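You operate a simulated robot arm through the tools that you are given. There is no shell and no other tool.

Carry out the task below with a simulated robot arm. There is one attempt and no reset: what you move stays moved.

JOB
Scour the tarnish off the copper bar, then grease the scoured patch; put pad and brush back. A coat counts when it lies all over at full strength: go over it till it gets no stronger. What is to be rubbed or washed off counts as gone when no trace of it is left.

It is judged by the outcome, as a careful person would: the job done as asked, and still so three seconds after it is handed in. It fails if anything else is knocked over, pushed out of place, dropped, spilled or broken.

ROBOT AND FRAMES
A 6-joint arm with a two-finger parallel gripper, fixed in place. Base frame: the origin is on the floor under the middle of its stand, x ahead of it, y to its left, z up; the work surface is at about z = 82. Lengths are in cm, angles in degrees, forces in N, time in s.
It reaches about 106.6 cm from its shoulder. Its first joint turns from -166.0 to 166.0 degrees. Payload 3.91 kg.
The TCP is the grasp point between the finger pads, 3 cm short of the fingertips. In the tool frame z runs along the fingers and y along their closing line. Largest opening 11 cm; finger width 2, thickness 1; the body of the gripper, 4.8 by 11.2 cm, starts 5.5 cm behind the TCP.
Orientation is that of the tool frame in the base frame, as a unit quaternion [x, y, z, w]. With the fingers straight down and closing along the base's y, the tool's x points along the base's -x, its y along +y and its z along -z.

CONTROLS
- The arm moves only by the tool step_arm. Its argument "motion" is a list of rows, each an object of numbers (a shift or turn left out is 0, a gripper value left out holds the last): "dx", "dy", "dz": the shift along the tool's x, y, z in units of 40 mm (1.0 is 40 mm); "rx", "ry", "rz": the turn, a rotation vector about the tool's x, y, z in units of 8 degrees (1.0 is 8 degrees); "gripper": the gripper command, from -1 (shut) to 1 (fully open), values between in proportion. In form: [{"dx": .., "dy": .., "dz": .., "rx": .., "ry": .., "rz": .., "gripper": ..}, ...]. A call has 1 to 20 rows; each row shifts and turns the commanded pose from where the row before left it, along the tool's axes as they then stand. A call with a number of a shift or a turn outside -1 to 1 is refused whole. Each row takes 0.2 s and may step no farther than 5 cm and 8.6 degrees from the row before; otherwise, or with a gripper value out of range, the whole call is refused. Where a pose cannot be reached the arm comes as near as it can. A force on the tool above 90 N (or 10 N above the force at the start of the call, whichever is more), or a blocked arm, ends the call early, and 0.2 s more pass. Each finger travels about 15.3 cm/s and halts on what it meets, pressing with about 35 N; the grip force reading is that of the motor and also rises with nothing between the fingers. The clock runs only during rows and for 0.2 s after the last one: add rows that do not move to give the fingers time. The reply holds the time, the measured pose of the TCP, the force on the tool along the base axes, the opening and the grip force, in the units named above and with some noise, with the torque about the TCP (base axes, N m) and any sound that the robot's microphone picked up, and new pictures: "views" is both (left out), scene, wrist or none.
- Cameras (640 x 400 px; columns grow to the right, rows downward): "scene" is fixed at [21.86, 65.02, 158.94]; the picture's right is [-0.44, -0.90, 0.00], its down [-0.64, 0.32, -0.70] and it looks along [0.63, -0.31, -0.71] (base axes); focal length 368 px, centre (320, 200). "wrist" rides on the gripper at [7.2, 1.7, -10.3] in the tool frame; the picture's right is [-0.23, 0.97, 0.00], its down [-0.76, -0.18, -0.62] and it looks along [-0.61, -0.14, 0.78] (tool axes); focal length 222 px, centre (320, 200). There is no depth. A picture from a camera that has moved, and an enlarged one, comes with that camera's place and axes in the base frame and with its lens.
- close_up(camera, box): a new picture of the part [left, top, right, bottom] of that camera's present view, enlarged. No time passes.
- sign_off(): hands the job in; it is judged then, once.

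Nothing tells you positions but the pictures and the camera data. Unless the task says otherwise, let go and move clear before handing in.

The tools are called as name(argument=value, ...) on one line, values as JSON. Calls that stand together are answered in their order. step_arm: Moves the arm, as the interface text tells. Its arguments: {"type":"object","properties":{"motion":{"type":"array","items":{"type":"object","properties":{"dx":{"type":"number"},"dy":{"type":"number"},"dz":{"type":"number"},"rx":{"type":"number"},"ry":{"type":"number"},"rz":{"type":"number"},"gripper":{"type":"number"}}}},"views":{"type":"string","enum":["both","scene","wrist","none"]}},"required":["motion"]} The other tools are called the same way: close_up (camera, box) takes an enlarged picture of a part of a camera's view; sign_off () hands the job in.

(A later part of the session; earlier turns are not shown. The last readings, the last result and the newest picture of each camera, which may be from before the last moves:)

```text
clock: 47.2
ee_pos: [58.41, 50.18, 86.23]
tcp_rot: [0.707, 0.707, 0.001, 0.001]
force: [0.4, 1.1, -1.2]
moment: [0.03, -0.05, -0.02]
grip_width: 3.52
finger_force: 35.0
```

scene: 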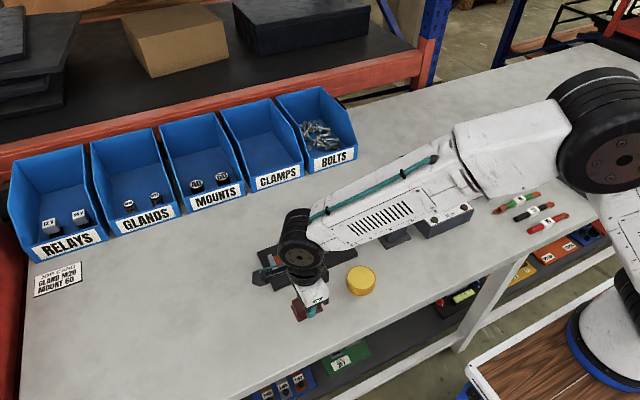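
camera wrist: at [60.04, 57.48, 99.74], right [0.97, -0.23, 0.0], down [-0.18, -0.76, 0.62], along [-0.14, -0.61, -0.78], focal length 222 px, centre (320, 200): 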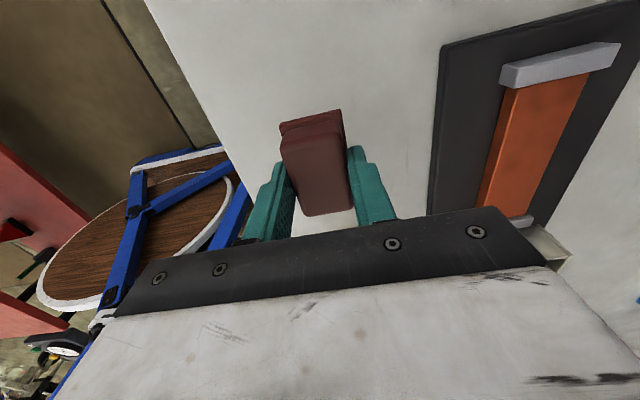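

step_arm(motion=[{"dz": 0.015}, {"dz": 0.015}, {}], views="both")

close_up(camera="scene", box=[280, 270, 350, 340])

```text
clock: 48.0
ee_pos: [58.52, 50.1, 86.12]
tcp_rot: [0.707, 0.707, 0.001, 0.001]
force: [-0.9, -0.4, 1.6]
moment: [0.01, 0.04, 0.02]
grip_width: 3.49
finger_force: 34.7
camera wrist: at [60.07, 57.47, 96.35], right [0.97, -0.23, 0.0], down [-0.18, -0.76, 0.62], along [-0.14, -0.61, -0.78], focal length 222 px, centre (320, 200)
```

scene: 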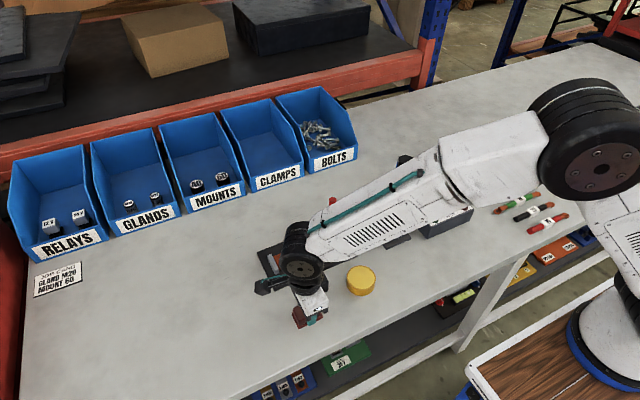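
wrist: 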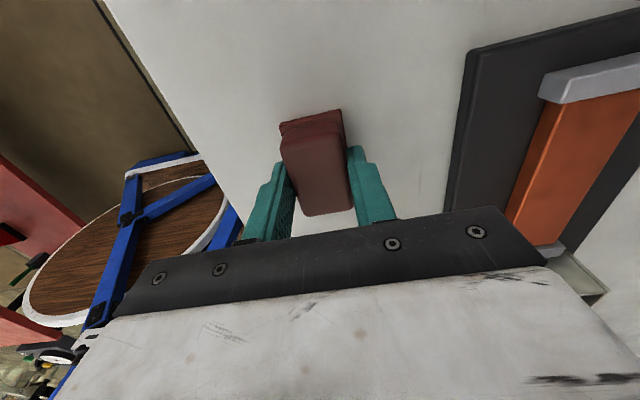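

```text
5.71 times, centred on (315, 305) of scene
camera zoom: at [21.86, 65.02, 158.94], right [-0.44, -0.9, 0.0], down [-0.64, 0.32, -0.7], along [0.63, -0.31, -0.71], focal length 2102 px, centre (349, -400)
```

zoom: 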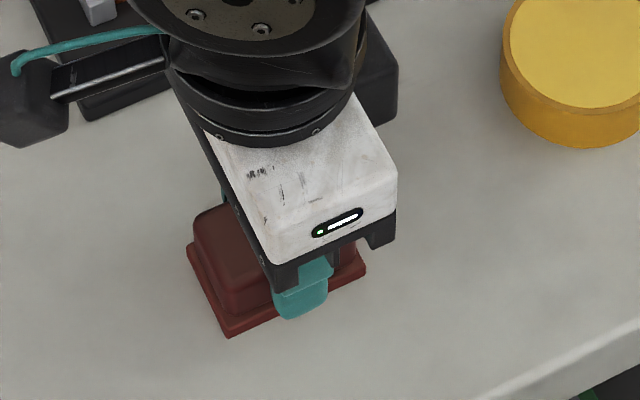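

step_arm(motion=[{"dz": 0.015}, {}], views="none")

```text
clock: 48.6
ee_pos: [58.57, 50.23, 86.03]
tcp_rot: [0.708, 0.707, 0.001, 0.0]
force: [-0.2, -1.0, 8.6]
moment: [-0.11, 0.12, 0.0]
grip_width: 3.45
finger_force: 34.8
```

The pad is on the bench (8.6 N contact). I'll ease off, open the fingers and lift clear.

step_arm(motion=[{"dz": -0.02}, {"gripper": -0.2}, {"gripper": 0.1}, {"gripper": 0.3}, {}, {"dz": -0.5}, {"dz": -0.8}, {"dz": -0.9}, {"dz": -0.9}, {"dz": -0.9}, {}])

close_up(camera="scene", box=[280, 255, 390, 335])

close_up(camera="wrist", box=[270, 50, 370, 140])

close_up(camera="scene", box=[262, 225, 342, 285])

```text
clock: 51.0
ee_pos: [58.45, 50.11, 102.12]
tcp_rot: [0.707, 0.707, 0.0, 0.0]
force: [-0.4, 0.2, -0.3]
moment: [0.0, 0.0, 0.01]
grip_width: 7.16
finger_force: 0.1
camera wrist: at [60.07, 57.46, 112.44], right [0.97, -0.23, 0.0], down [-0.18, -0.76, 0.62], along [-0.14, -0.61, -0.78], focal length 222 px, centre (320, 200)
```

scene: 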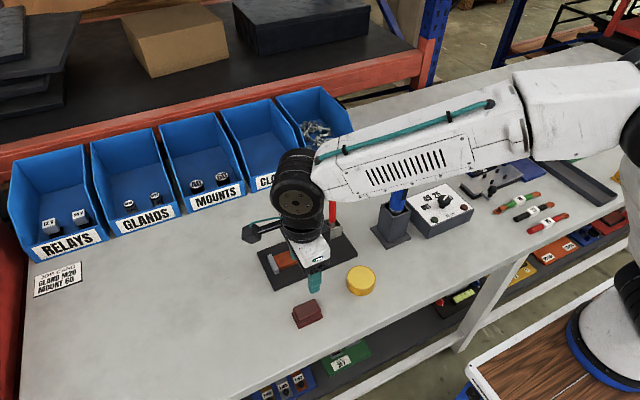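
wrist: 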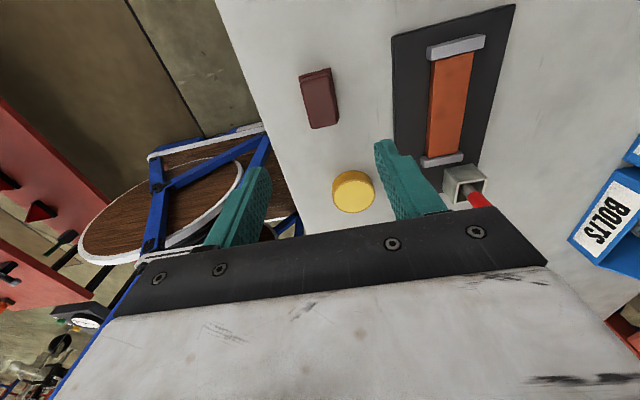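

```text
5.00 times, centred on (335, 295) of scene
camera zoom: at [21.86, 65.02, 158.94], right [-0.44, -0.9, 0.0], down [-0.64, 0.32, -0.7], along [0.63, -0.31, -0.71], focal length 1839 px, centre (245, -275)
```

zoom: 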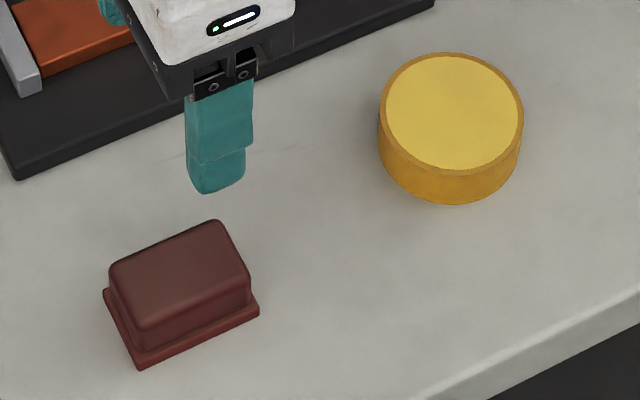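

```text
4.44 times, centred on (320, 95) of wrist
camera zoom: at [60.07, 57.46, 112.44], right [0.97, -0.23, 0.0], down [-0.18, -0.76, 0.62], along [-0.14, -0.61, -0.78], focal length 987 px, centre (320, 667)
```

zoom: 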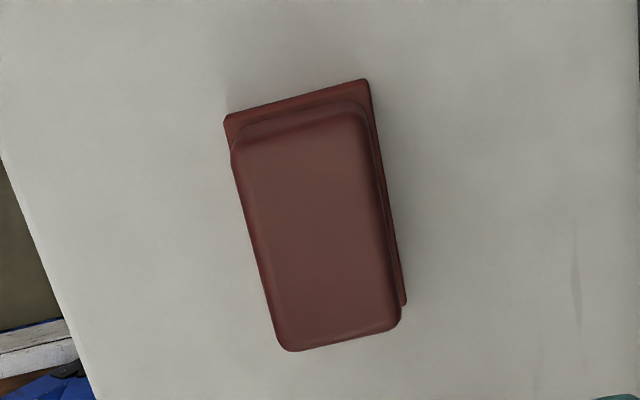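

```text
6.67 times, centred on (302, 255) of scene
camera zoom: at [21.86, 65.02, 158.94], right [-0.44, -0.9, 0.0], down [-0.64, 0.32, -0.7], along [0.63, -0.31, -0.71], focal length 2452 px, centre (440, -167)
```

zoom: 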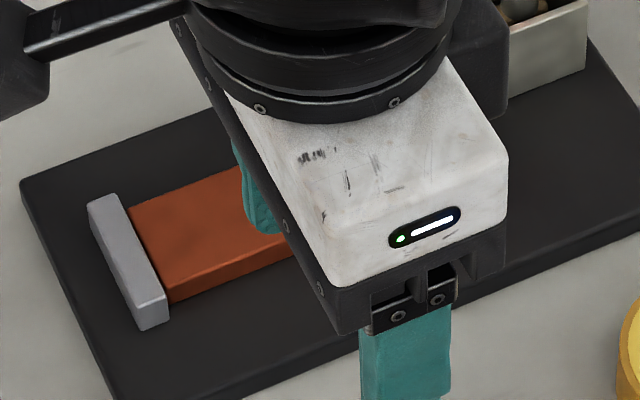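

The pad sits exactly where it was. Next the brush: I place its handle upright at about (76.9, 34.45), z 87–95.6, in a holder with rim at z ≈ 87.2; I'll move near it at a safe height to confirm.

step_arm(motion=[{"dz": -0.5, "gripper": 0.3}, {"dy": 0.77, "dx": -0.42}, {"dy": 0.77, "dx": -0.42}, {"dy": 0.77, "dx": -0.42}, {"dy": 0.77, "dx": -0.42}, {"dy": 0.77, "dx": -0.42}, {"dy": 0.76, "dx": -0.4}, {}, {}])

close_up(camera="scene", box=[262, 180, 362, 285])

close_up(camera="wrist", box=[240, 20, 400, 220])

```text
clock: 53.0
ee_pos: [76.9, 40.15, 104.12]
tcp_rot: [0.707, 0.707, 0.001, 0.001]
force: [-0.2, -0.4, -0.8]
moment: [-0.01, 0.03, -0.03]
grip_width: 7.15
finger_force: 0.0
camera wrist: at [78.43, 47.51, 114.34], right [0.97, -0.23, 0.0], down [-0.18, -0.76, 0.62], along [-0.14, -0.61, -0.78], focal length 222 px, centre (320, 200)
```

scene: 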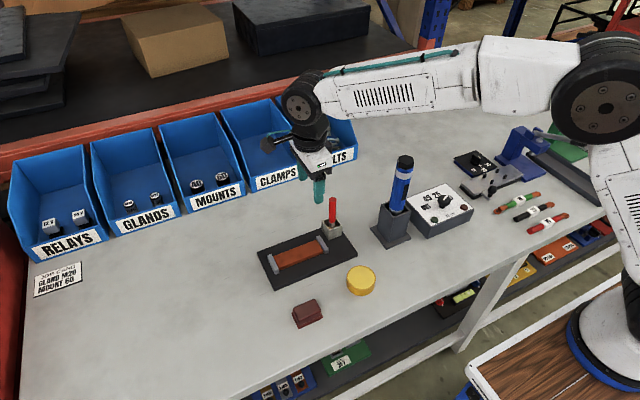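
wrist: 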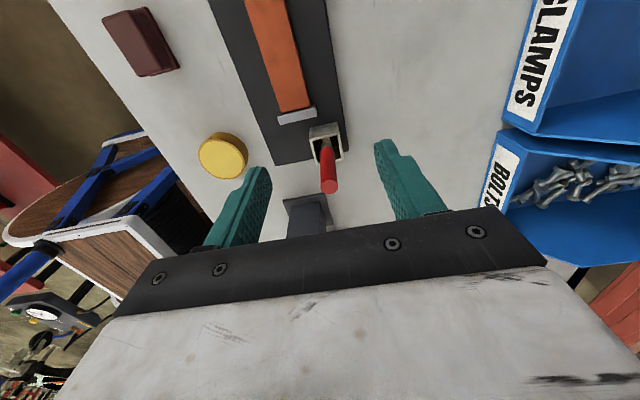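

```text
3.81 times, centred on (312, 232) of scene
camera zoom: at [21.86, 65.02, 158.94], right [-0.44, -0.9, 0.0], down [-0.64, 0.32, -0.7], along [0.63, -0.31, -0.71], focal length 1401 px, centre (350, 76)
```

zoom: 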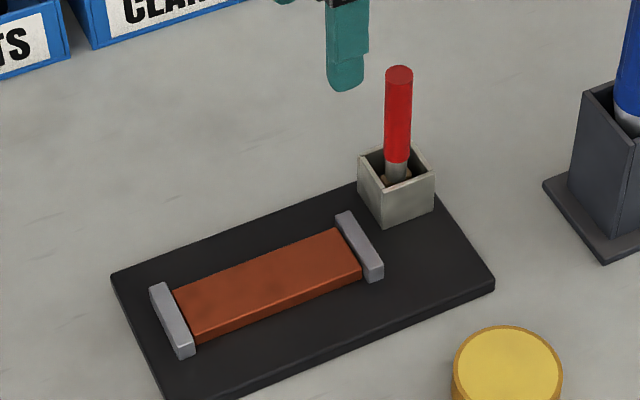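

```text
2.00 times, centred on (320, 120) of wrist
camera zoom: at [78.43, 47.51, 114.34], right [0.97, -0.23, 0.0], down [-0.18, -0.76, 0.62], along [-0.14, -0.61, -0.78], focal length 444 px, centre (320, 360)
```

zoom: 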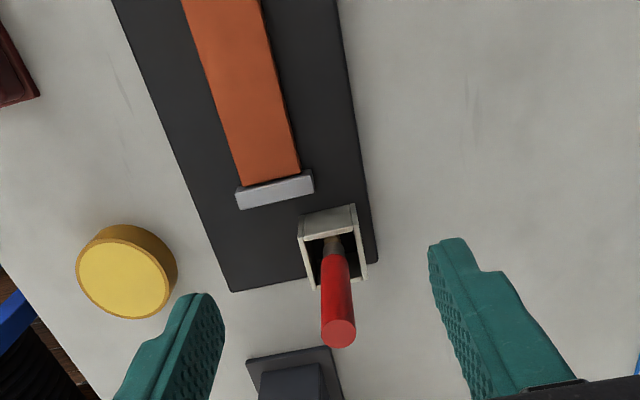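

The handle is upright at about (76.43, 34.67), from z 87.8 to 96. I'll centre over it and lower partway, then check alignment.

step_arm(motion=[{"dx": -0.7, "dy": -0.06}, {"dx": -0.67, "dy": -0.058}, {}, {"dz": 0.5}, {"dz": 0.5}, {}])

close_up(camera="wrist", box=[240, 20, 400, 240])

close_up(camera="scene", box=[262, 130, 452, 285])

```text
clock: 54.4
ee_pos: [76.42, 34.63, 100.13]
tcp_rot: [0.708, 0.707, 0.001, 0.001]
force: [-0.1, -0.6, -0.2]
moment: [0.02, -0.02, -0.02]
grip_width: 7.16
finger_force: 0.1
camera wrist: at [78.01, 41.96, 110.32], right [0.97, -0.23, 0.0], down [-0.18, -0.76, 0.62], along [-0.14, -0.61, -0.78], focal length 222 px, centre (320, 200)
```

scene: 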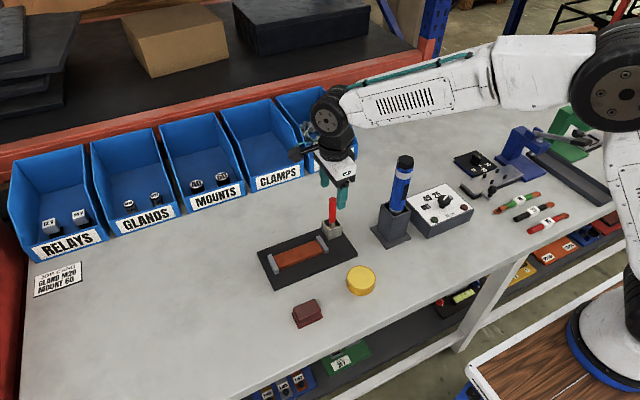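
wrist: 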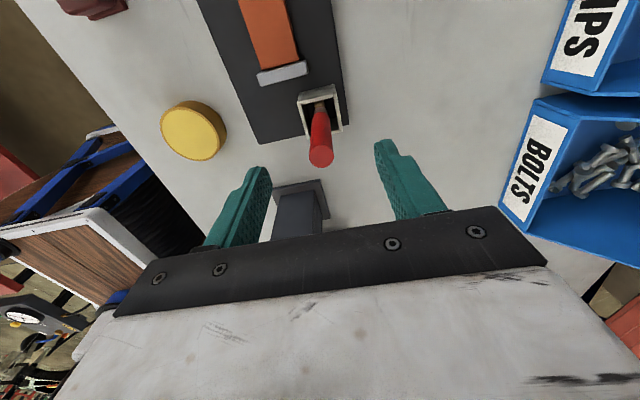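

```text
1.82 times, centred on (320, 130) of wrist
camera zoom: at [78.01, 41.96, 110.32], right [0.97, -0.23, 0.0], down [-0.18, -0.76, 0.62], along [-0.14, -0.61, -0.78], focal length 404 px, centre (320, 327)
```

zoom: 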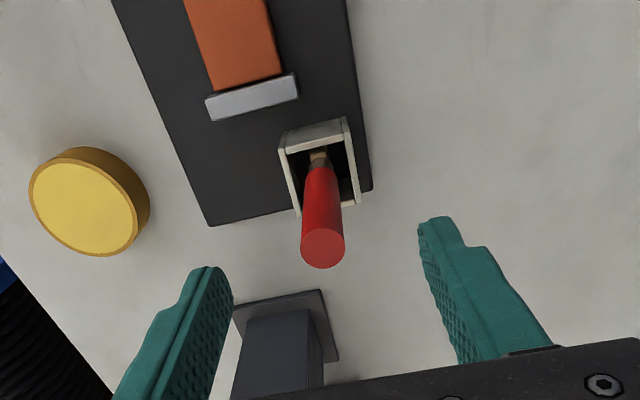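

```text
2.58 times, centred on (357, 208) of scene
camera zoom: at [21.86, 65.02, 158.94], right [-0.44, -0.9, 0.0], down [-0.64, 0.32, -0.7], along [0.63, -0.31, -0.71], focal length 949 px, centre (224, 181)
```

zoom: 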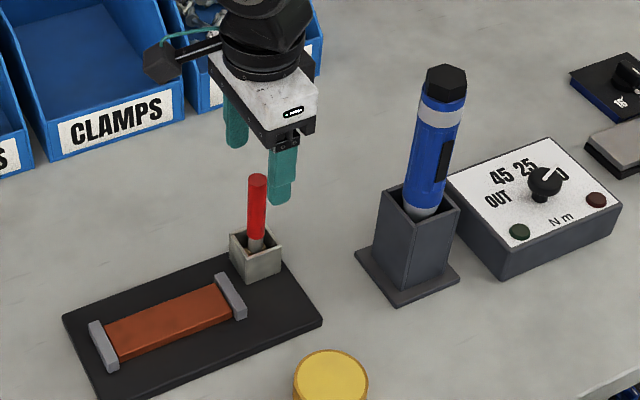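

The handle is centred between the fingers and the forearm is well clear of the screwdriver. I'll lower to z ≈ 92 and grip the handle.

step_arm(motion=[{"dz": 0.6}, {"dz": 0.6}, {"dz": 0.5}, {"dz": 0.32}, {}, {"gripper": -0.2}, {"gripper": -0.6}, {"gripper": -0.9}, {}, {}])

close_up(camera="scene", box=[262, 130, 452, 285])

```text
clock: 56.6
ee_pos: [76.54, 34.64, 91.96]
tcp_rot: [0.707, 0.707, 0.001, 0.001]
force: [1.0, 0.3, 0.0]
moment: [-0.03, -0.02, 0.02]
grip_width: 1.63
finger_force: 35.1
camera wrist: at [78.03, 41.95, 102.24], right [0.97, -0.23, 0.0], down [-0.18, -0.76, 0.62], along [-0.14, -0.61, -0.78], focal length 222 px, centre (320, 200)
```

scene: 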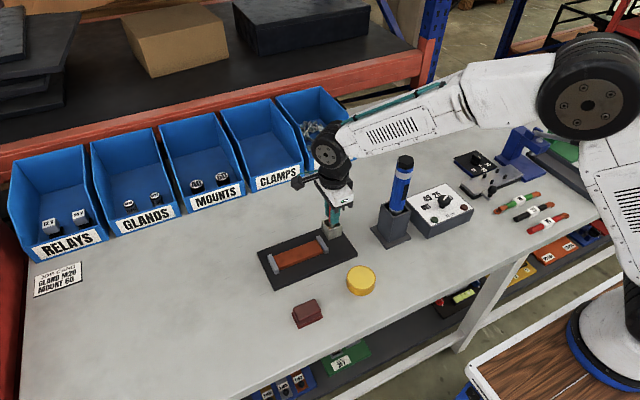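
wrist: 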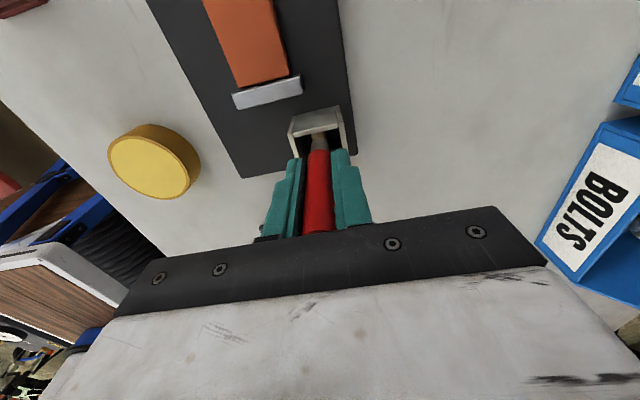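

```text
2.58 times, centred on (357, 208) of scene
camera zoom: at [21.86, 65.02, 158.94], right [-0.44, -0.9, 0.0], down [-0.64, 0.32, -0.7], along [0.63, -0.31, -0.71], focal length 949 px, centre (224, 181)
```

zoom: 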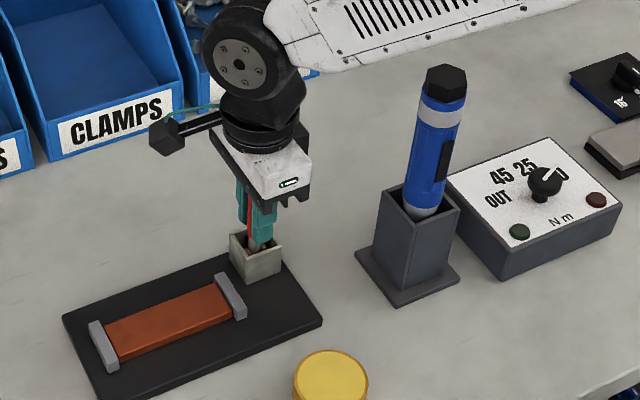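

The brush is gripped (1.6 cm) at TCP (76.5, 34.64, 91.96), my put-back pose. I'll lift it straight up and look at the bristles.

step_arm(motion=[{"dz": -0.2}, {"dz": -0.4}, {"dz": -0.5}, {"dz": -0.6}, {"dz": -0.6}, {"dz": -0.4}, {}])

close_up(camera="scene", box=[300, 150, 380, 250])

close_up(camera="wrist", box=[260, 80, 380, 240])

```text
clock: 58.2
ee_pos: [76.34, 34.6, 102.91]
tcp_rot: [0.707, 0.707, 0.002, 0.001]
force: [-0.1, -0.1, -0.2]
moment: [0.01, 0.0, 0.0]
grip_width: 1.65
finger_force: 34.9
camera wrist: at [77.98, 41.98, 113.17], right [0.97, -0.23, 0.0], down [-0.18, -0.76, 0.62], along [-0.14, -0.61, -0.78], focal length 222 px, centre (320, 200)
```

scene: 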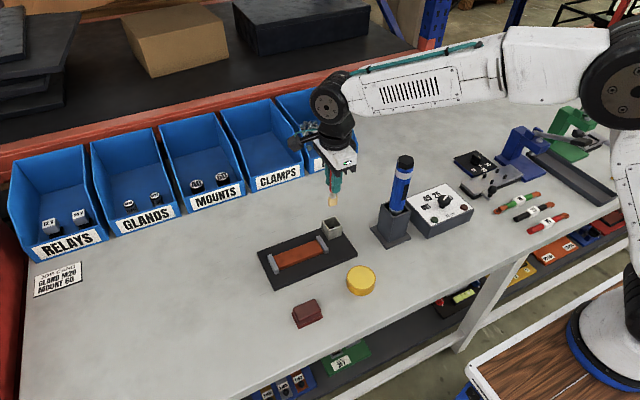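
wrist: 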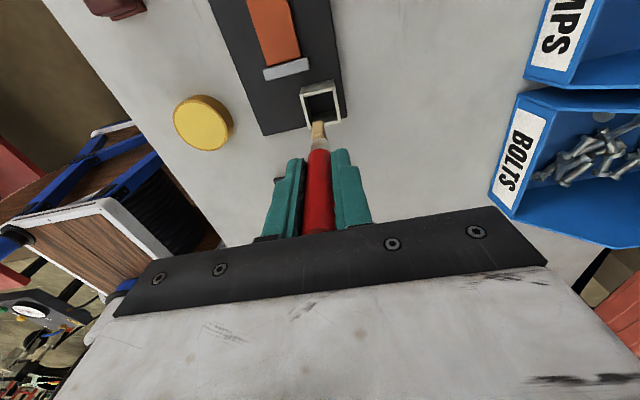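

```text
4.00 times, centred on (340, 200) of scene
camera zoom: at [21.86, 65.02, 158.94], right [-0.44, -0.9, 0.0], down [-0.64, 0.32, -0.7], along [0.63, -0.31, -0.71], focal length 1471 px, centre (240, 200)
```

zoom: 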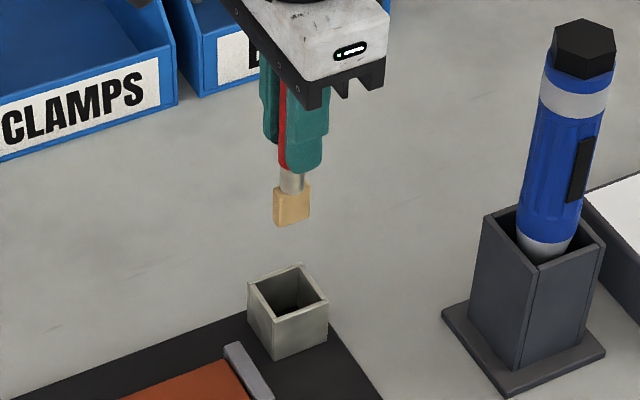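

```text
2.50 times, centred on (320, 160) of wrist
camera zoom: at [77.98, 41.98, 113.17], right [0.97, -0.23, 0.0], down [-0.18, -0.76, 0.62], along [-0.14, -0.61, -0.78], focal length 555 px, centre (320, 300)
```

zoom: 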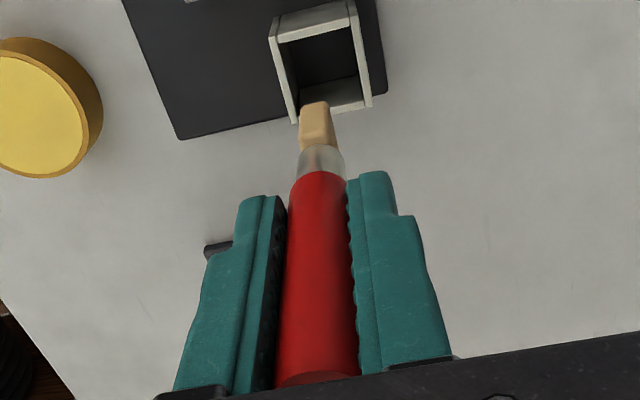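

The brush has a tan, dry head about 1.8 × 1 cm, its tip about 9 cm below the TCP. The yellow tin at (60.45, 35.25) holds the grease with surface around z 84.5; I'll carry the brush over it.

step_arm(motion=[{"dy": -0.8, "dx": 0.03}, {"dy": -0.8, "dx": 0.03}, {"dy": -0.8, "dx": 0.04}, {"dy": -0.8, "dx": 0.03}, {"dy": -0.77, "dx": 0.03}, {}, {"dz": 0.6}, {"dz": 0.6}, {"dz": 0.4}, {}])

close_up(camera="scene", box=[310, 210, 410, 310])

close_up(camera="wrist", box=[260, 60, 380, 240])

```text
clock: 60.4
ee_pos: [60.58, 35.18, 96.27]
tcp_rot: [0.707, 0.707, 0.001, 0.001]
force: [-0.9, 1.0, -0.3]
moment: [-0.01, 0.02, 0.0]
grip_width: 1.66
finger_force: 34.7
camera wrist: at [62.14, 42.59, 106.61], right [0.97, -0.23, 0.0], down [-0.18, -0.76, 0.62], along [-0.14, -0.61, -0.78], focal length 222 px, centre (320, 200)
```

scene: 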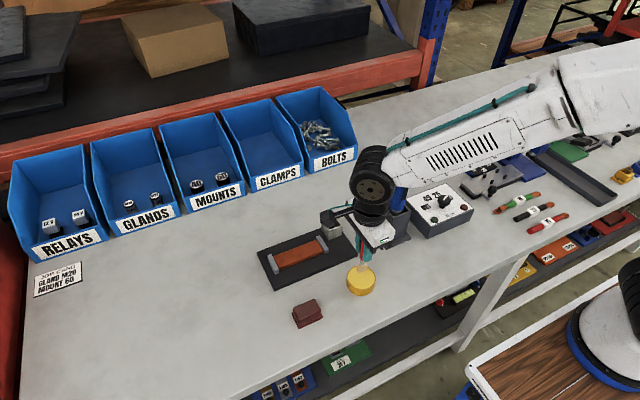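
wrist: 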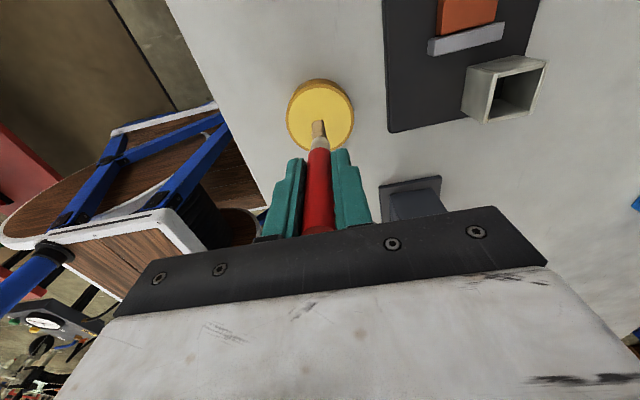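

```text
4.00 times, centred on (360, 260) of scene
camera zoom: at [21.86, 65.02, 158.94], right [-0.44, -0.9, 0.0], down [-0.64, 0.32, -0.7], along [0.63, -0.31, -0.71], focal length 1471 px, centre (160, -40)
```

zoom: 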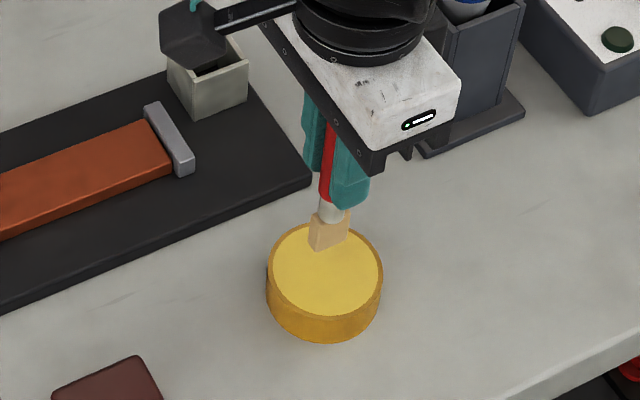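

```text
2.22 times, centred on (320, 150) of wrist
camera zoom: at [62.14, 42.59, 106.61], right [0.97, -0.23, 0.0], down [-0.18, -0.76, 0.62], along [-0.14, -0.61, -0.78], focal length 494 px, centre (320, 311)
```

zoom: 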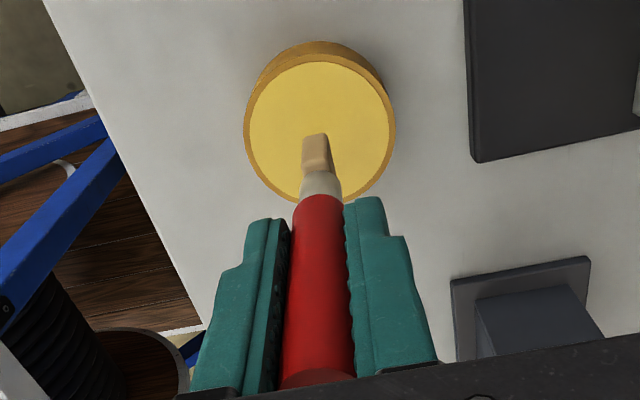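

The brush head is over the middle of the grease. I'll lower gently to dip it, watching the force.

step_arm(motion=[{"dz": 0.3}, {"dz": 0.2}, {"dz": 0.1}, {}], views="none")

close_up(camera="scene", box=[310, 210, 410, 310])

```text
clock: 61.4
ee_pos: [60.51, 35.29, 93.92]
tcp_rot: [0.707, 0.707, 0.0, 0.0]
force: [-0.6, -0.3, 0.6]
moment: [0.0, 0.0, 0.0]
grip_width: 1.68
finger_force: 34.8
```

```text
4.00 times, centred on (360, 260) of scene
camera zoom: at [21.86, 65.02, 158.94], right [-0.44, -0.9, 0.0], down [-0.64, 0.32, -0.7], along [0.63, -0.31, -0.71], focal length 1471 px, centre (160, -40)
```

zoom: 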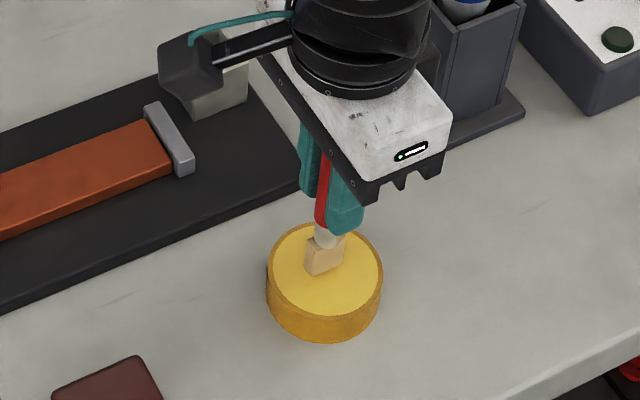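

step_arm(motion=[{"dz": 0.06}, {"dz": 0.06}, {}], views="none")

close_up(camera="scene", box=[330, 240, 390, 300])

```text
clock: 62.2
ee_pos: [60.59, 35.28, 93.5]
tcp_rot: [0.707, 0.707, 0.001, 0.001]
force: [0.9, -0.6, -0.4]
moment: [0.01, -0.02, -0.01]
grip_width: 1.64
finger_force: 35.3
```

```text
6.67 times, centred on (360, 270) of scene
camera zoom: at [21.86, 65.02, 158.94], right [-0.44, -0.9, 0.0], down [-0.64, 0.32, -0.7], along [0.63, -0.31, -0.71], focal length 2452 px, centre (53, -267)
```

zoom: 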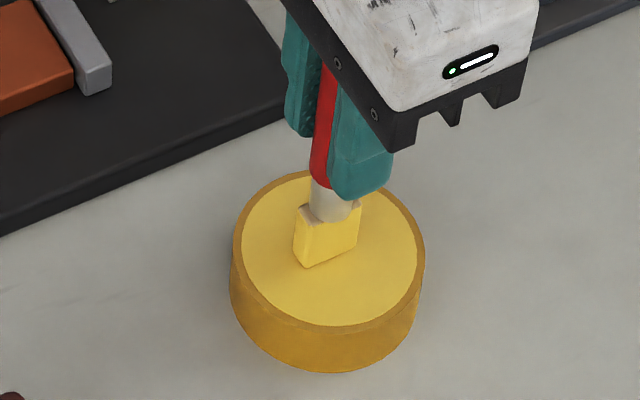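

The bristles turned yellow, so the brush is loaded with grease. I'll lift and carry it over the middle of the bar.

step_arm(motion=[{"dz": -0.3}, {"dz": -0.6}, {"dz": -0.6}, {}, {"dy": 0.656, "dx": 0.51}, {"dy": 0.656, "dx": 0.51}, {"dy": 0.656, "dx": 0.51}, {"dy": 0.656, "dx": 0.51}, {"dy": 0.656, "dx": 0.51}, {}, {"dz": 0.6}, {"dz": 0.5}, {}])

close_up(camera="scene", box=[255, 200, 345, 280])

close_up(camera="wrist", box=[240, 0, 400, 240])

```text
clock: 65.0
ee_pos: [73.69, 45.36, 95.28]
tcp_rot: [0.707, 0.707, 0.002, 0.0]
force: [-0.5, -0.1, -1.3]
moment: [-0.01, -0.01, -0.01]
grip_width: 1.66
finger_force: 34.5
camera wrist: at [75.22, 52.75, 105.47], right [0.97, -0.23, 0.0], down [-0.18, -0.76, 0.62], along [-0.14, -0.61, -0.78], focal length 222 px, centre (320, 200)
```

scene: 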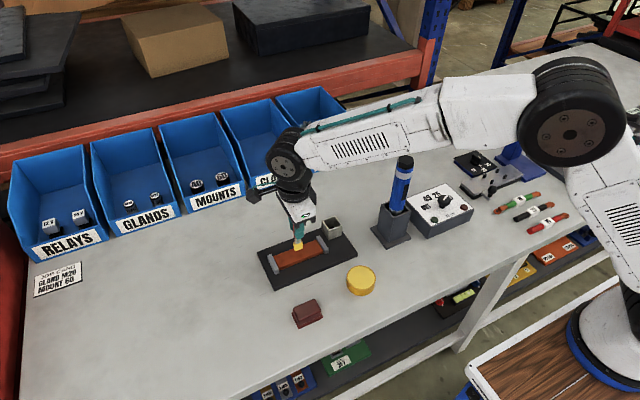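
wrist: 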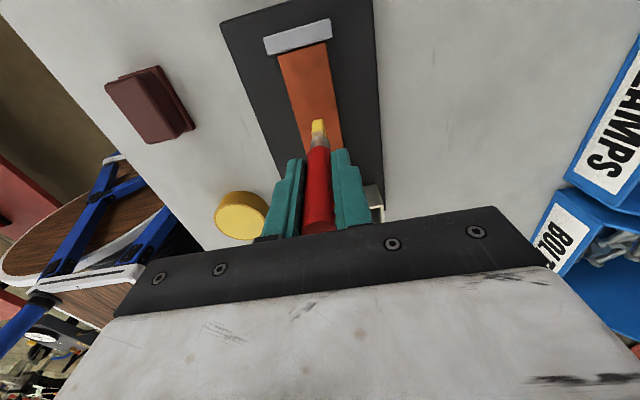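

```text
5.00 times, centred on (300, 240) of scene
camera zoom: at [21.86, 65.02, 158.94], right [-0.44, -0.9, 0.0], down [-0.64, 0.32, -0.7], along [0.63, -0.31, -0.71], focal length 1839 px, centre (420, 0)
```

zoom: 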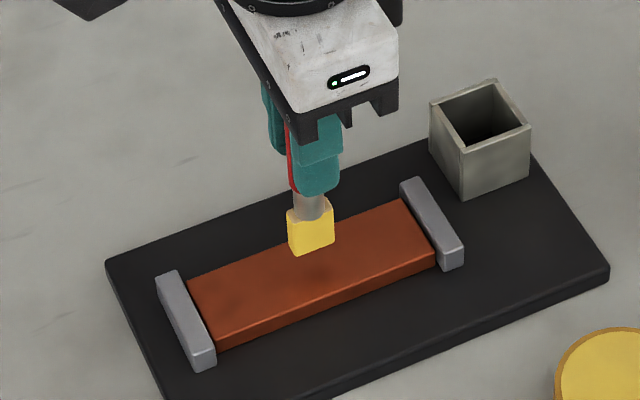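

```text
1.67 times, centred on (320, 120) of wrist
camera zoom: at [75.22, 52.75, 105.47], right [0.97, -0.23, 0.0], down [-0.18, -0.76, 0.62], along [-0.14, -0.61, -0.78], focal length 370 px, centre (320, 333)
```

zoom: 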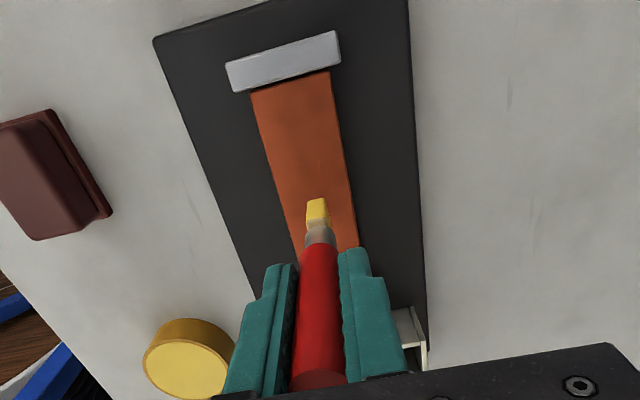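

The head measures about 2 cm along y and 1 cm along x. I'll lower to find contact with the bar.

step_arm(motion=[{"dz": 0.3}, {"dz": 0.1}, {}], views="none")

close_up(camera="scene", box=[270, 220, 340, 280])

```text
clock: 65.8
ee_pos: [73.6, 45.5, 93.71]
tcp_rot: [0.707, 0.707, 0.002, 0.002]
force: [2.2, 0.3, 7.2]
moment: [0.02, -0.34, 0.03]
grip_width: 1.64
finger_force: 35.3
```

```text
6.67 times, centred on (305, 250) of scene
camera zoom: at [21.86, 65.02, 158.94], right [-0.44, -0.9, 0.0], down [-0.64, 0.32, -0.7], along [0.63, -0.31, -0.71], focal length 2452 px, centre (420, -133)
```

zoom: 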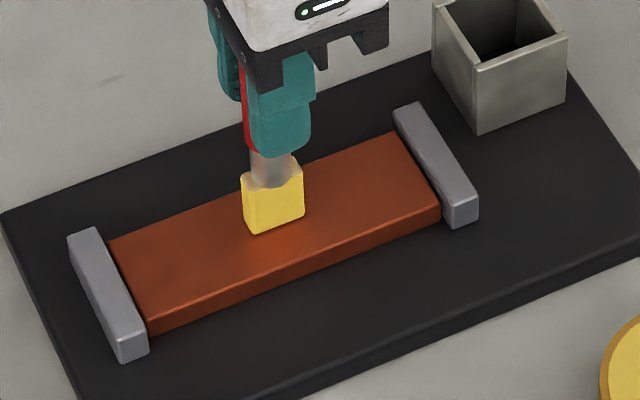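

Light contact (7 N) at TCP z 93.7, so the bar top is nearer z 84.55 and the bar spans about x 71.5–75.35, y 39.8–51.6. I'll brush across in x first and see how the grease lays.

step_arm(motion=[{"dy": 0.16}, {"dy": 0.16}, {"dy": -0.23}, {"dy": -0.23}, {"dy": -0.23}, {"dy": 0.23}, {"dy": 0.23}, {"dy": 0.23}, {}], views="none")

close_up(camera="scene", box=[270, 220, 340, 280])

close_up(camera="wrist", box=[240, 0, 400, 240])

```text
clock: 67.8
ee_pos: [74.83, 45.31, 93.47]
tcp_rot: [0.707, 0.707, 0.001, 0.0]
force: [-3.7, 1.4, 9.6]
moment: [0.11, 0.36, 0.01]
grip_width: 1.64
finger_force: 35.3
```

```text
6.67 times, centred on (305, 250) of scene
camera zoom: at [21.86, 65.02, 158.94], right [-0.44, -0.9, 0.0], down [-0.64, 0.32, -0.7], along [0.63, -0.31, -0.71], focal length 2452 px, centre (420, -133)
```

zoom: 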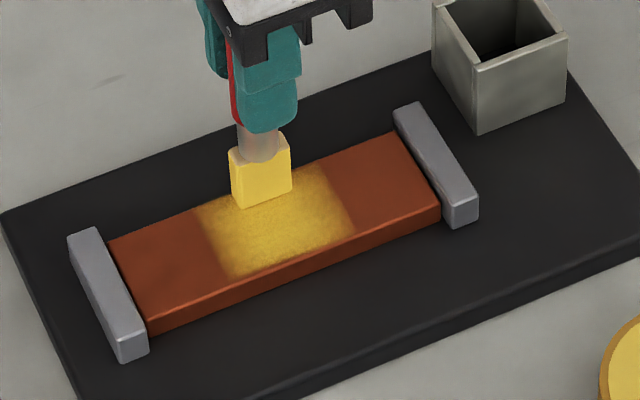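

```text
1.67 times, centred on (320, 120) of wrist
camera zoom: at [76.51, 52.8, 103.8], right [0.97, -0.23, 0.0], down [-0.18, -0.76, 0.62], along [-0.14, -0.61, -0.78], focal length 370 px, centre (320, 333)
```

zoom: 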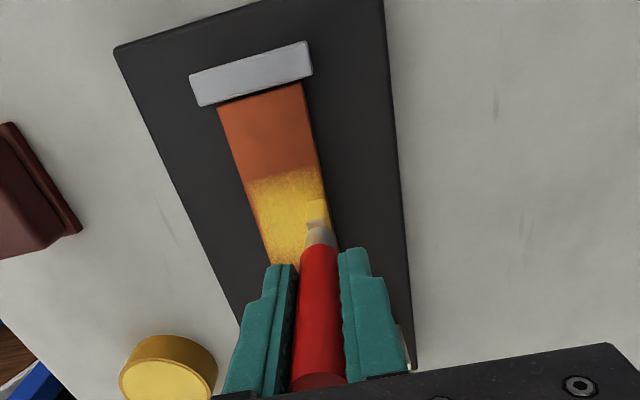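

Grease is laying well, in a band about 5 cm wide along the bar. I'll zigzag toward the −y end next.

step_arm(motion=[{"dx": -0.25}, {"dy": -0.23}, {"dy": -0.23}, {"dy": -0.23}, {"dx": -0.25}, {"dy": 0.23}, {"dy": 0.23}, {"dy": 0.23}, {"dx": -0.25}, {"dy": -0.23}, {"dy": -0.23}, {"dy": -0.23}, {"dx": -0.12}, {"dy": 0.23}, {"dy": 0.23}, {"dy": 0.23}, {}], views="none")

close_up(camera="scene", box=[270, 220, 340, 280])

```text
clock: 71.4
ee_pos: [74.94, 42.02, 93.68]
tcp_rot: [0.707, 0.707, 0.001, 0.001]
force: [-0.9, -0.5, 1.5]
moment: [0.02, 0.05, 0.02]
grip_width: 1.66
finger_force: 35.2
```

```text
6.67 times, centred on (305, 250) of scene
camera zoom: at [21.86, 65.02, 158.94], right [-0.44, -0.9, 0.0], down [-0.64, 0.32, -0.7], along [0.63, -0.31, -0.71], focal length 2452 px, centre (420, -133)
```

zoom: 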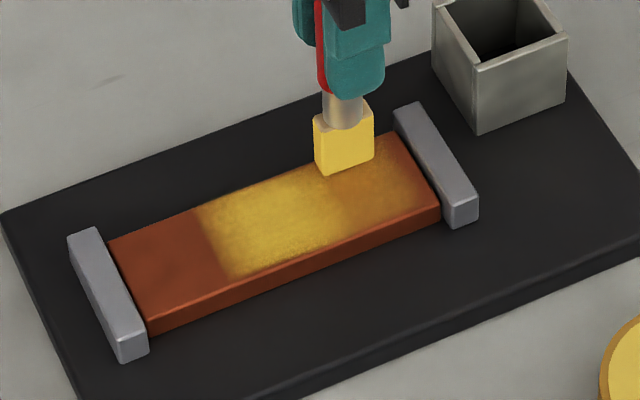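

The −y end is thinner, and contact was light there (1.5 N). I'll press a little more and go over it again.

step_arm(motion=[{"dz": 0.025}, {"dy": -0.23}, {"dy": -0.23}, {"dy": -0.24}, {"dx": 0.1}, {"dy": 0.23}, {"dy": 0.23}, {"dy": 0.24}, {"dx": 0.1}, {"dy": -0.23}, {"dy": -0.23}, {"dy": -0.24}, {"dx": -0.25}, {"dy": 0.23}, {"dy": 0.23}, {"dy": 0.24}, {}], views="none")

close_up(camera="scene", box=[270, 220, 340, 280])

```text
clock: 75.0
ee_pos: [74.91, 41.84, 93.35]
tcp_rot: [0.707, 0.707, 0.0, 0.001]
force: [0.7, 0.2, 1.9]
moment: [-0.01, -0.09, -0.02]
grip_width: 1.67
finger_force: 35.3
```

```text
6.67 times, centred on (305, 250) of scene
camera zoom: at [21.86, 65.02, 158.94], right [-0.44, -0.9, 0.0], down [-0.64, 0.32, -0.7], along [0.63, -0.31, -0.71], focal length 2452 px, centre (420, -133)
```

zoom: 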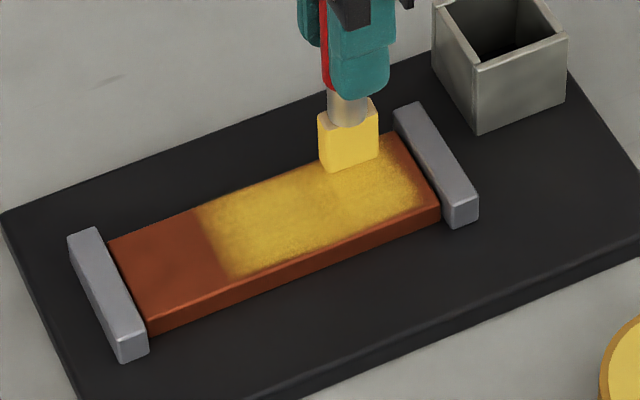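

The −y part is now well covered. I'll move along to the +y end and zigzag there.

step_arm(motion=[{"dy": -0.2, "dx": 0.2}, {"dy": -0.15, "dx": 0.25}, {"dx": 0.25}, {"dx": 0.25}, {"dx": 0.25}, {"dx": 0.25}, {"dy": -0.2, "dx": 0.05}, {"dy": -0.15}, {"dy": 0.23}, {"dy": 0.23}, {"dy": 0.24}, {"dx": 0.25}, {"dy": -0.23}, {"dy": -0.23}, {"dy": -0.24}, {"dx": 0.15}, {"dy": 0.23}, {"dy": 0.23}, {"dy": 0.24}, {}], views="none")

close_up(camera="scene", box=[270, 220, 340, 280])

```text
clock: 79.2
ee_pos: [74.97, 49.43, 93.46]
tcp_rot: [0.707, 0.707, 0.0, 0.0]
force: [0.1, -1.4, 0.6]
moment: [-0.02, 0.01, 0.02]
grip_width: 1.66
finger_force: 34.7
```

```text
6.67 times, centred on (305, 250) of scene
camera zoom: at [21.86, 65.02, 158.94], right [-0.44, -0.9, 0.0], down [-0.64, 0.32, -0.7], along [0.63, -0.31, -0.71], focal length 2452 px, centre (420, -133)
```

zoom: 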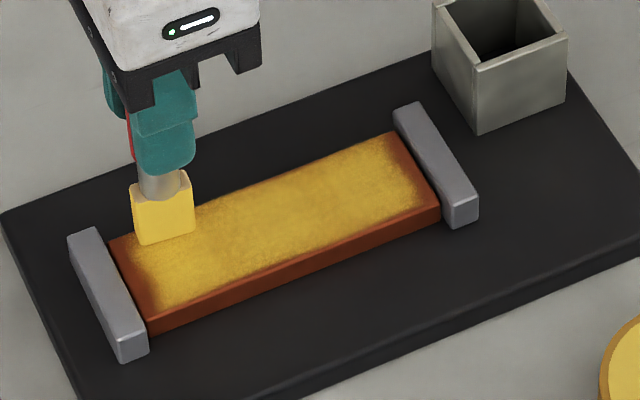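

The whole patch now carries grease. I'll lift, reload the brush in the tin, and compare strength with a second coat.

step_arm(motion=[{"dz": -0.3}, {"dz": -0.6}, {"dz": -0.6}, {"dx": -0.592, "dy": -0.6}, {"dx": -0.592, "dy": -0.6}, {"dx": -0.592, "dy": -0.6}, {"dx": -0.592, "dy": -0.6}, {"dx": -0.592, "dy": -0.6}, {"dx": -0.592, "dy": -0.6}, {}, {}])

close_up(camera="scene", box=[270, 220, 340, 280])

close_up(camera="scene", box=[310, 210, 410, 310])

```text
clock: 81.6
ee_pos: [60.5, 35.16, 99.3]
tcp_rot: [0.707, 0.707, 0.001, 0.001]
force: [0.8, -0.6, -1.5]
moment: [-0.01, 0.01, 0.01]
grip_width: 1.63
finger_force: 34.7
camera wrist: at [62.13, 42.5, 109.62], right [0.97, -0.23, 0.0], down [-0.18, -0.76, 0.62], along [-0.14, -0.61, -0.78], focal length 222 px, centre (320, 200)
```

scene: 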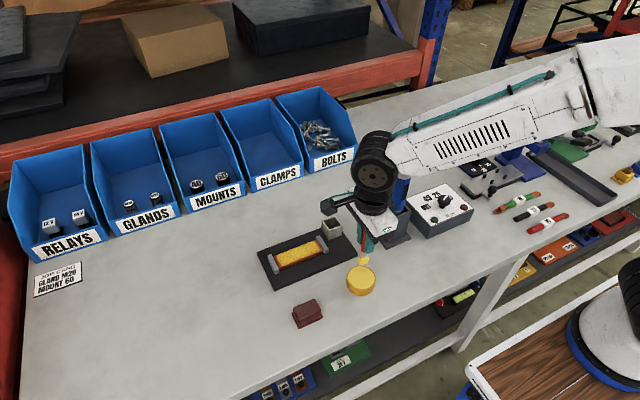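
wrist: 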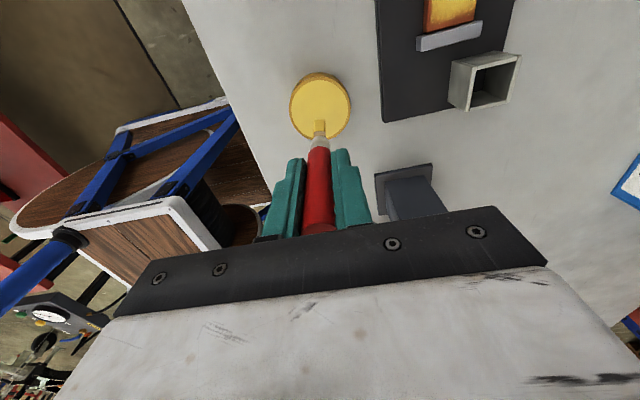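

```text
6.67 times, centred on (305, 250) of scene
camera zoom: at [21.86, 65.02, 158.94], right [-0.44, -0.9, 0.0], down [-0.64, 0.32, -0.7], along [0.63, -0.31, -0.71], focal length 2452 px, centre (420, -133)
```

zoom: 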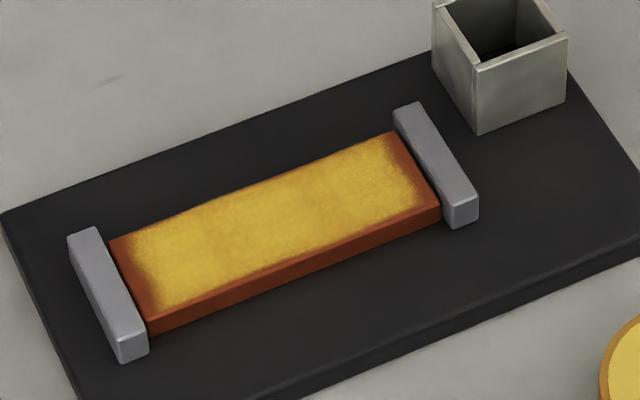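

```text
4.00 times, centred on (360, 260) of scene
camera zoom: at [21.86, 65.02, 158.94], right [-0.44, -0.9, 0.0], down [-0.64, 0.32, -0.7], along [0.63, -0.31, -0.71], focal length 1471 px, centre (160, -40)
```

zoom: 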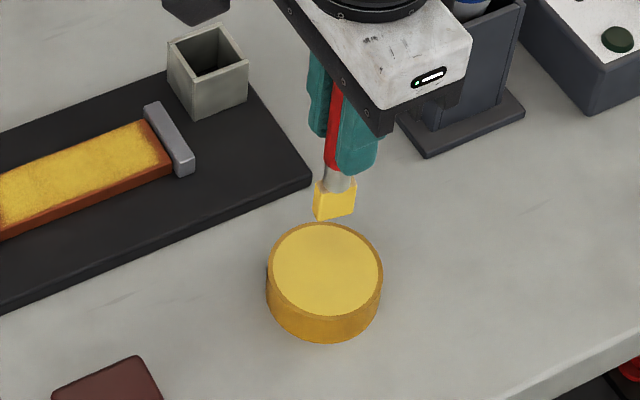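

The coat is broad but tapers near the bar's ends. I'll dip again to reload.

step_arm(motion=[{"dz": 0.6}, {"dz": 0.5}, {"dz": 0.3}, {"dz": 0.08}, {"dz": 0.05}, {}], views="none")

close_up(camera="scene", box=[330, 240, 390, 300])

```text
clock: 83.0
ee_pos: [60.48, 35.09, 93.3]
tcp_rot: [0.707, 0.707, 0.003, 0.001]
force: [-0.2, 0.7, 27.8]
moment: [0.01, -0.1, 0.03]
grip_width: 1.68
finger_force: 35.3
```

```text
6.67 times, centred on (360, 270) of scene
camera zoom: at [21.86, 65.02, 158.94], right [-0.44, -0.9, 0.0], down [-0.64, 0.32, -0.7], along [0.63, -0.31, -0.71], focal length 2452 px, centre (53, -267)
```

zoom: 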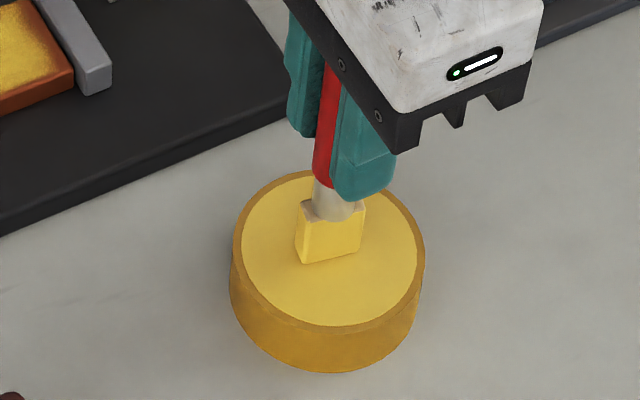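

The tin's surface is firm here (28 N), so I'll lift at once and go to the −y end of the bar for a second coat.

step_arm(motion=[{"dz": -0.2}, {"dz": -0.6}, {"dz": -0.6}, {"dz": -0.1}, {"dy": 0.586, "dx": 0.31}, {"dy": 0.586, "dx": 0.31}, {"dy": 0.586, "dx": 0.31}, {"dy": 0.586, "dx": 0.31}, {"dy": 0.586, "dx": 0.31}, {}, {"dz": 0.6}, {"dz": 0.6}, {}])

close_up(camera="scene", box=[270, 220, 340, 280])

```text
clock: 85.8
ee_pos: [72.27, 41.46, 94.41]
tcp_rot: [0.707, 0.707, 0.0, 0.001]
force: [-0.1, 0.1, 0.1]
moment: [0.02, 0.0, 0.0]
grip_width: 1.69
finger_force: 34.7
camera wrist: at [73.83, 48.8, 104.74], right [0.97, -0.23, 0.0], down [-0.18, -0.76, 0.62], along [-0.14, -0.61, -0.78], focal length 222 px, centre (320, 200)
```

scene: 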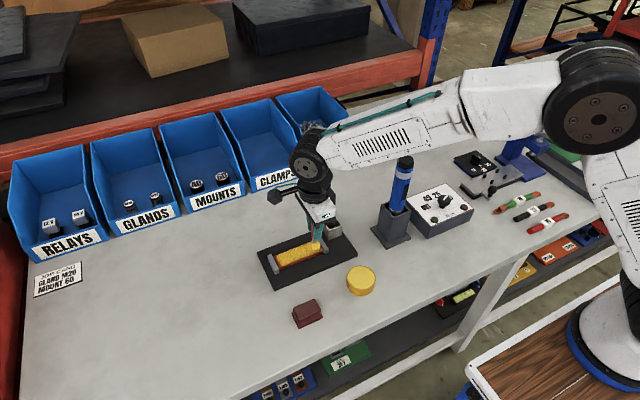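
wrist: 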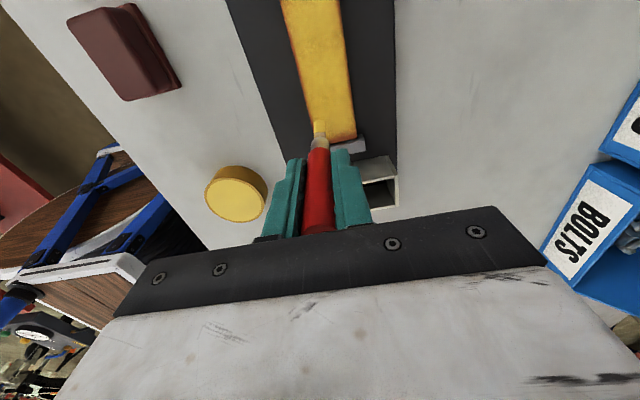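

```text
6.67 times, centred on (305, 250) of scene
camera zoom: at [21.86, 65.02, 158.94], right [-0.44, -0.9, 0.0], down [-0.64, 0.32, -0.7], along [0.63, -0.31, -0.71], focal length 2452 px, centre (420, -133)
```

zoom: 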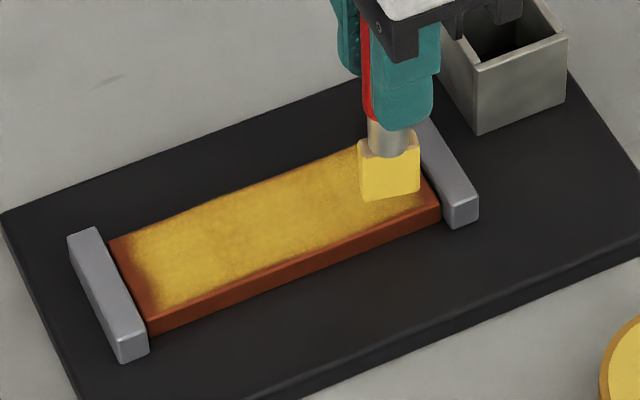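

step_arm(motion=[{"dz": 0.15, "dx": -0.06}, {"dz": 0.075}, {"dz": 0.025}, {}], views="none")

```text
clock: 86.8
ee_pos: [72.11, 41.2, 93.45]
tcp_rot: [0.707, 0.707, 0.0, 0.001]
force: [-0.2, 0.5, 0.1]
moment: [-0.04, -0.01, -0.02]
grip_width: 1.67
finger_force: 34.9
```

step_arm(motion=[{"dz": 0.025}, {"dz": 0.02}, {}], views="none")

close_up(camera="scene", box=[270, 220, 340, 280])

```text
clock: 87.6
ee_pos: [72.23, 41.24, 93.35]
tcp_rot: [0.707, 0.707, 0.002, 0.002]
force: [-0.8, -0.8, 9.0]
moment: [-0.06, 0.05, 0.01]
grip_width: 1.67
finger_force: 34.7
```

```text
6.67 times, centred on (305, 250) of scene
camera zoom: at [21.86, 65.02, 158.94], right [-0.44, -0.9, 0.0], down [-0.64, 0.32, -0.7], along [0.63, -0.31, -0.71], focal length 2452 px, centre (420, -133)
```

zoom: 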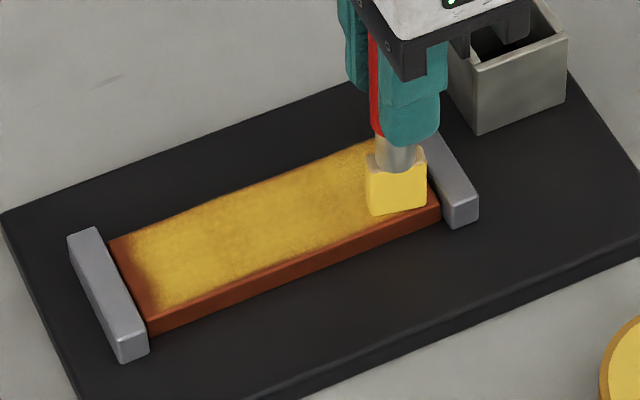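

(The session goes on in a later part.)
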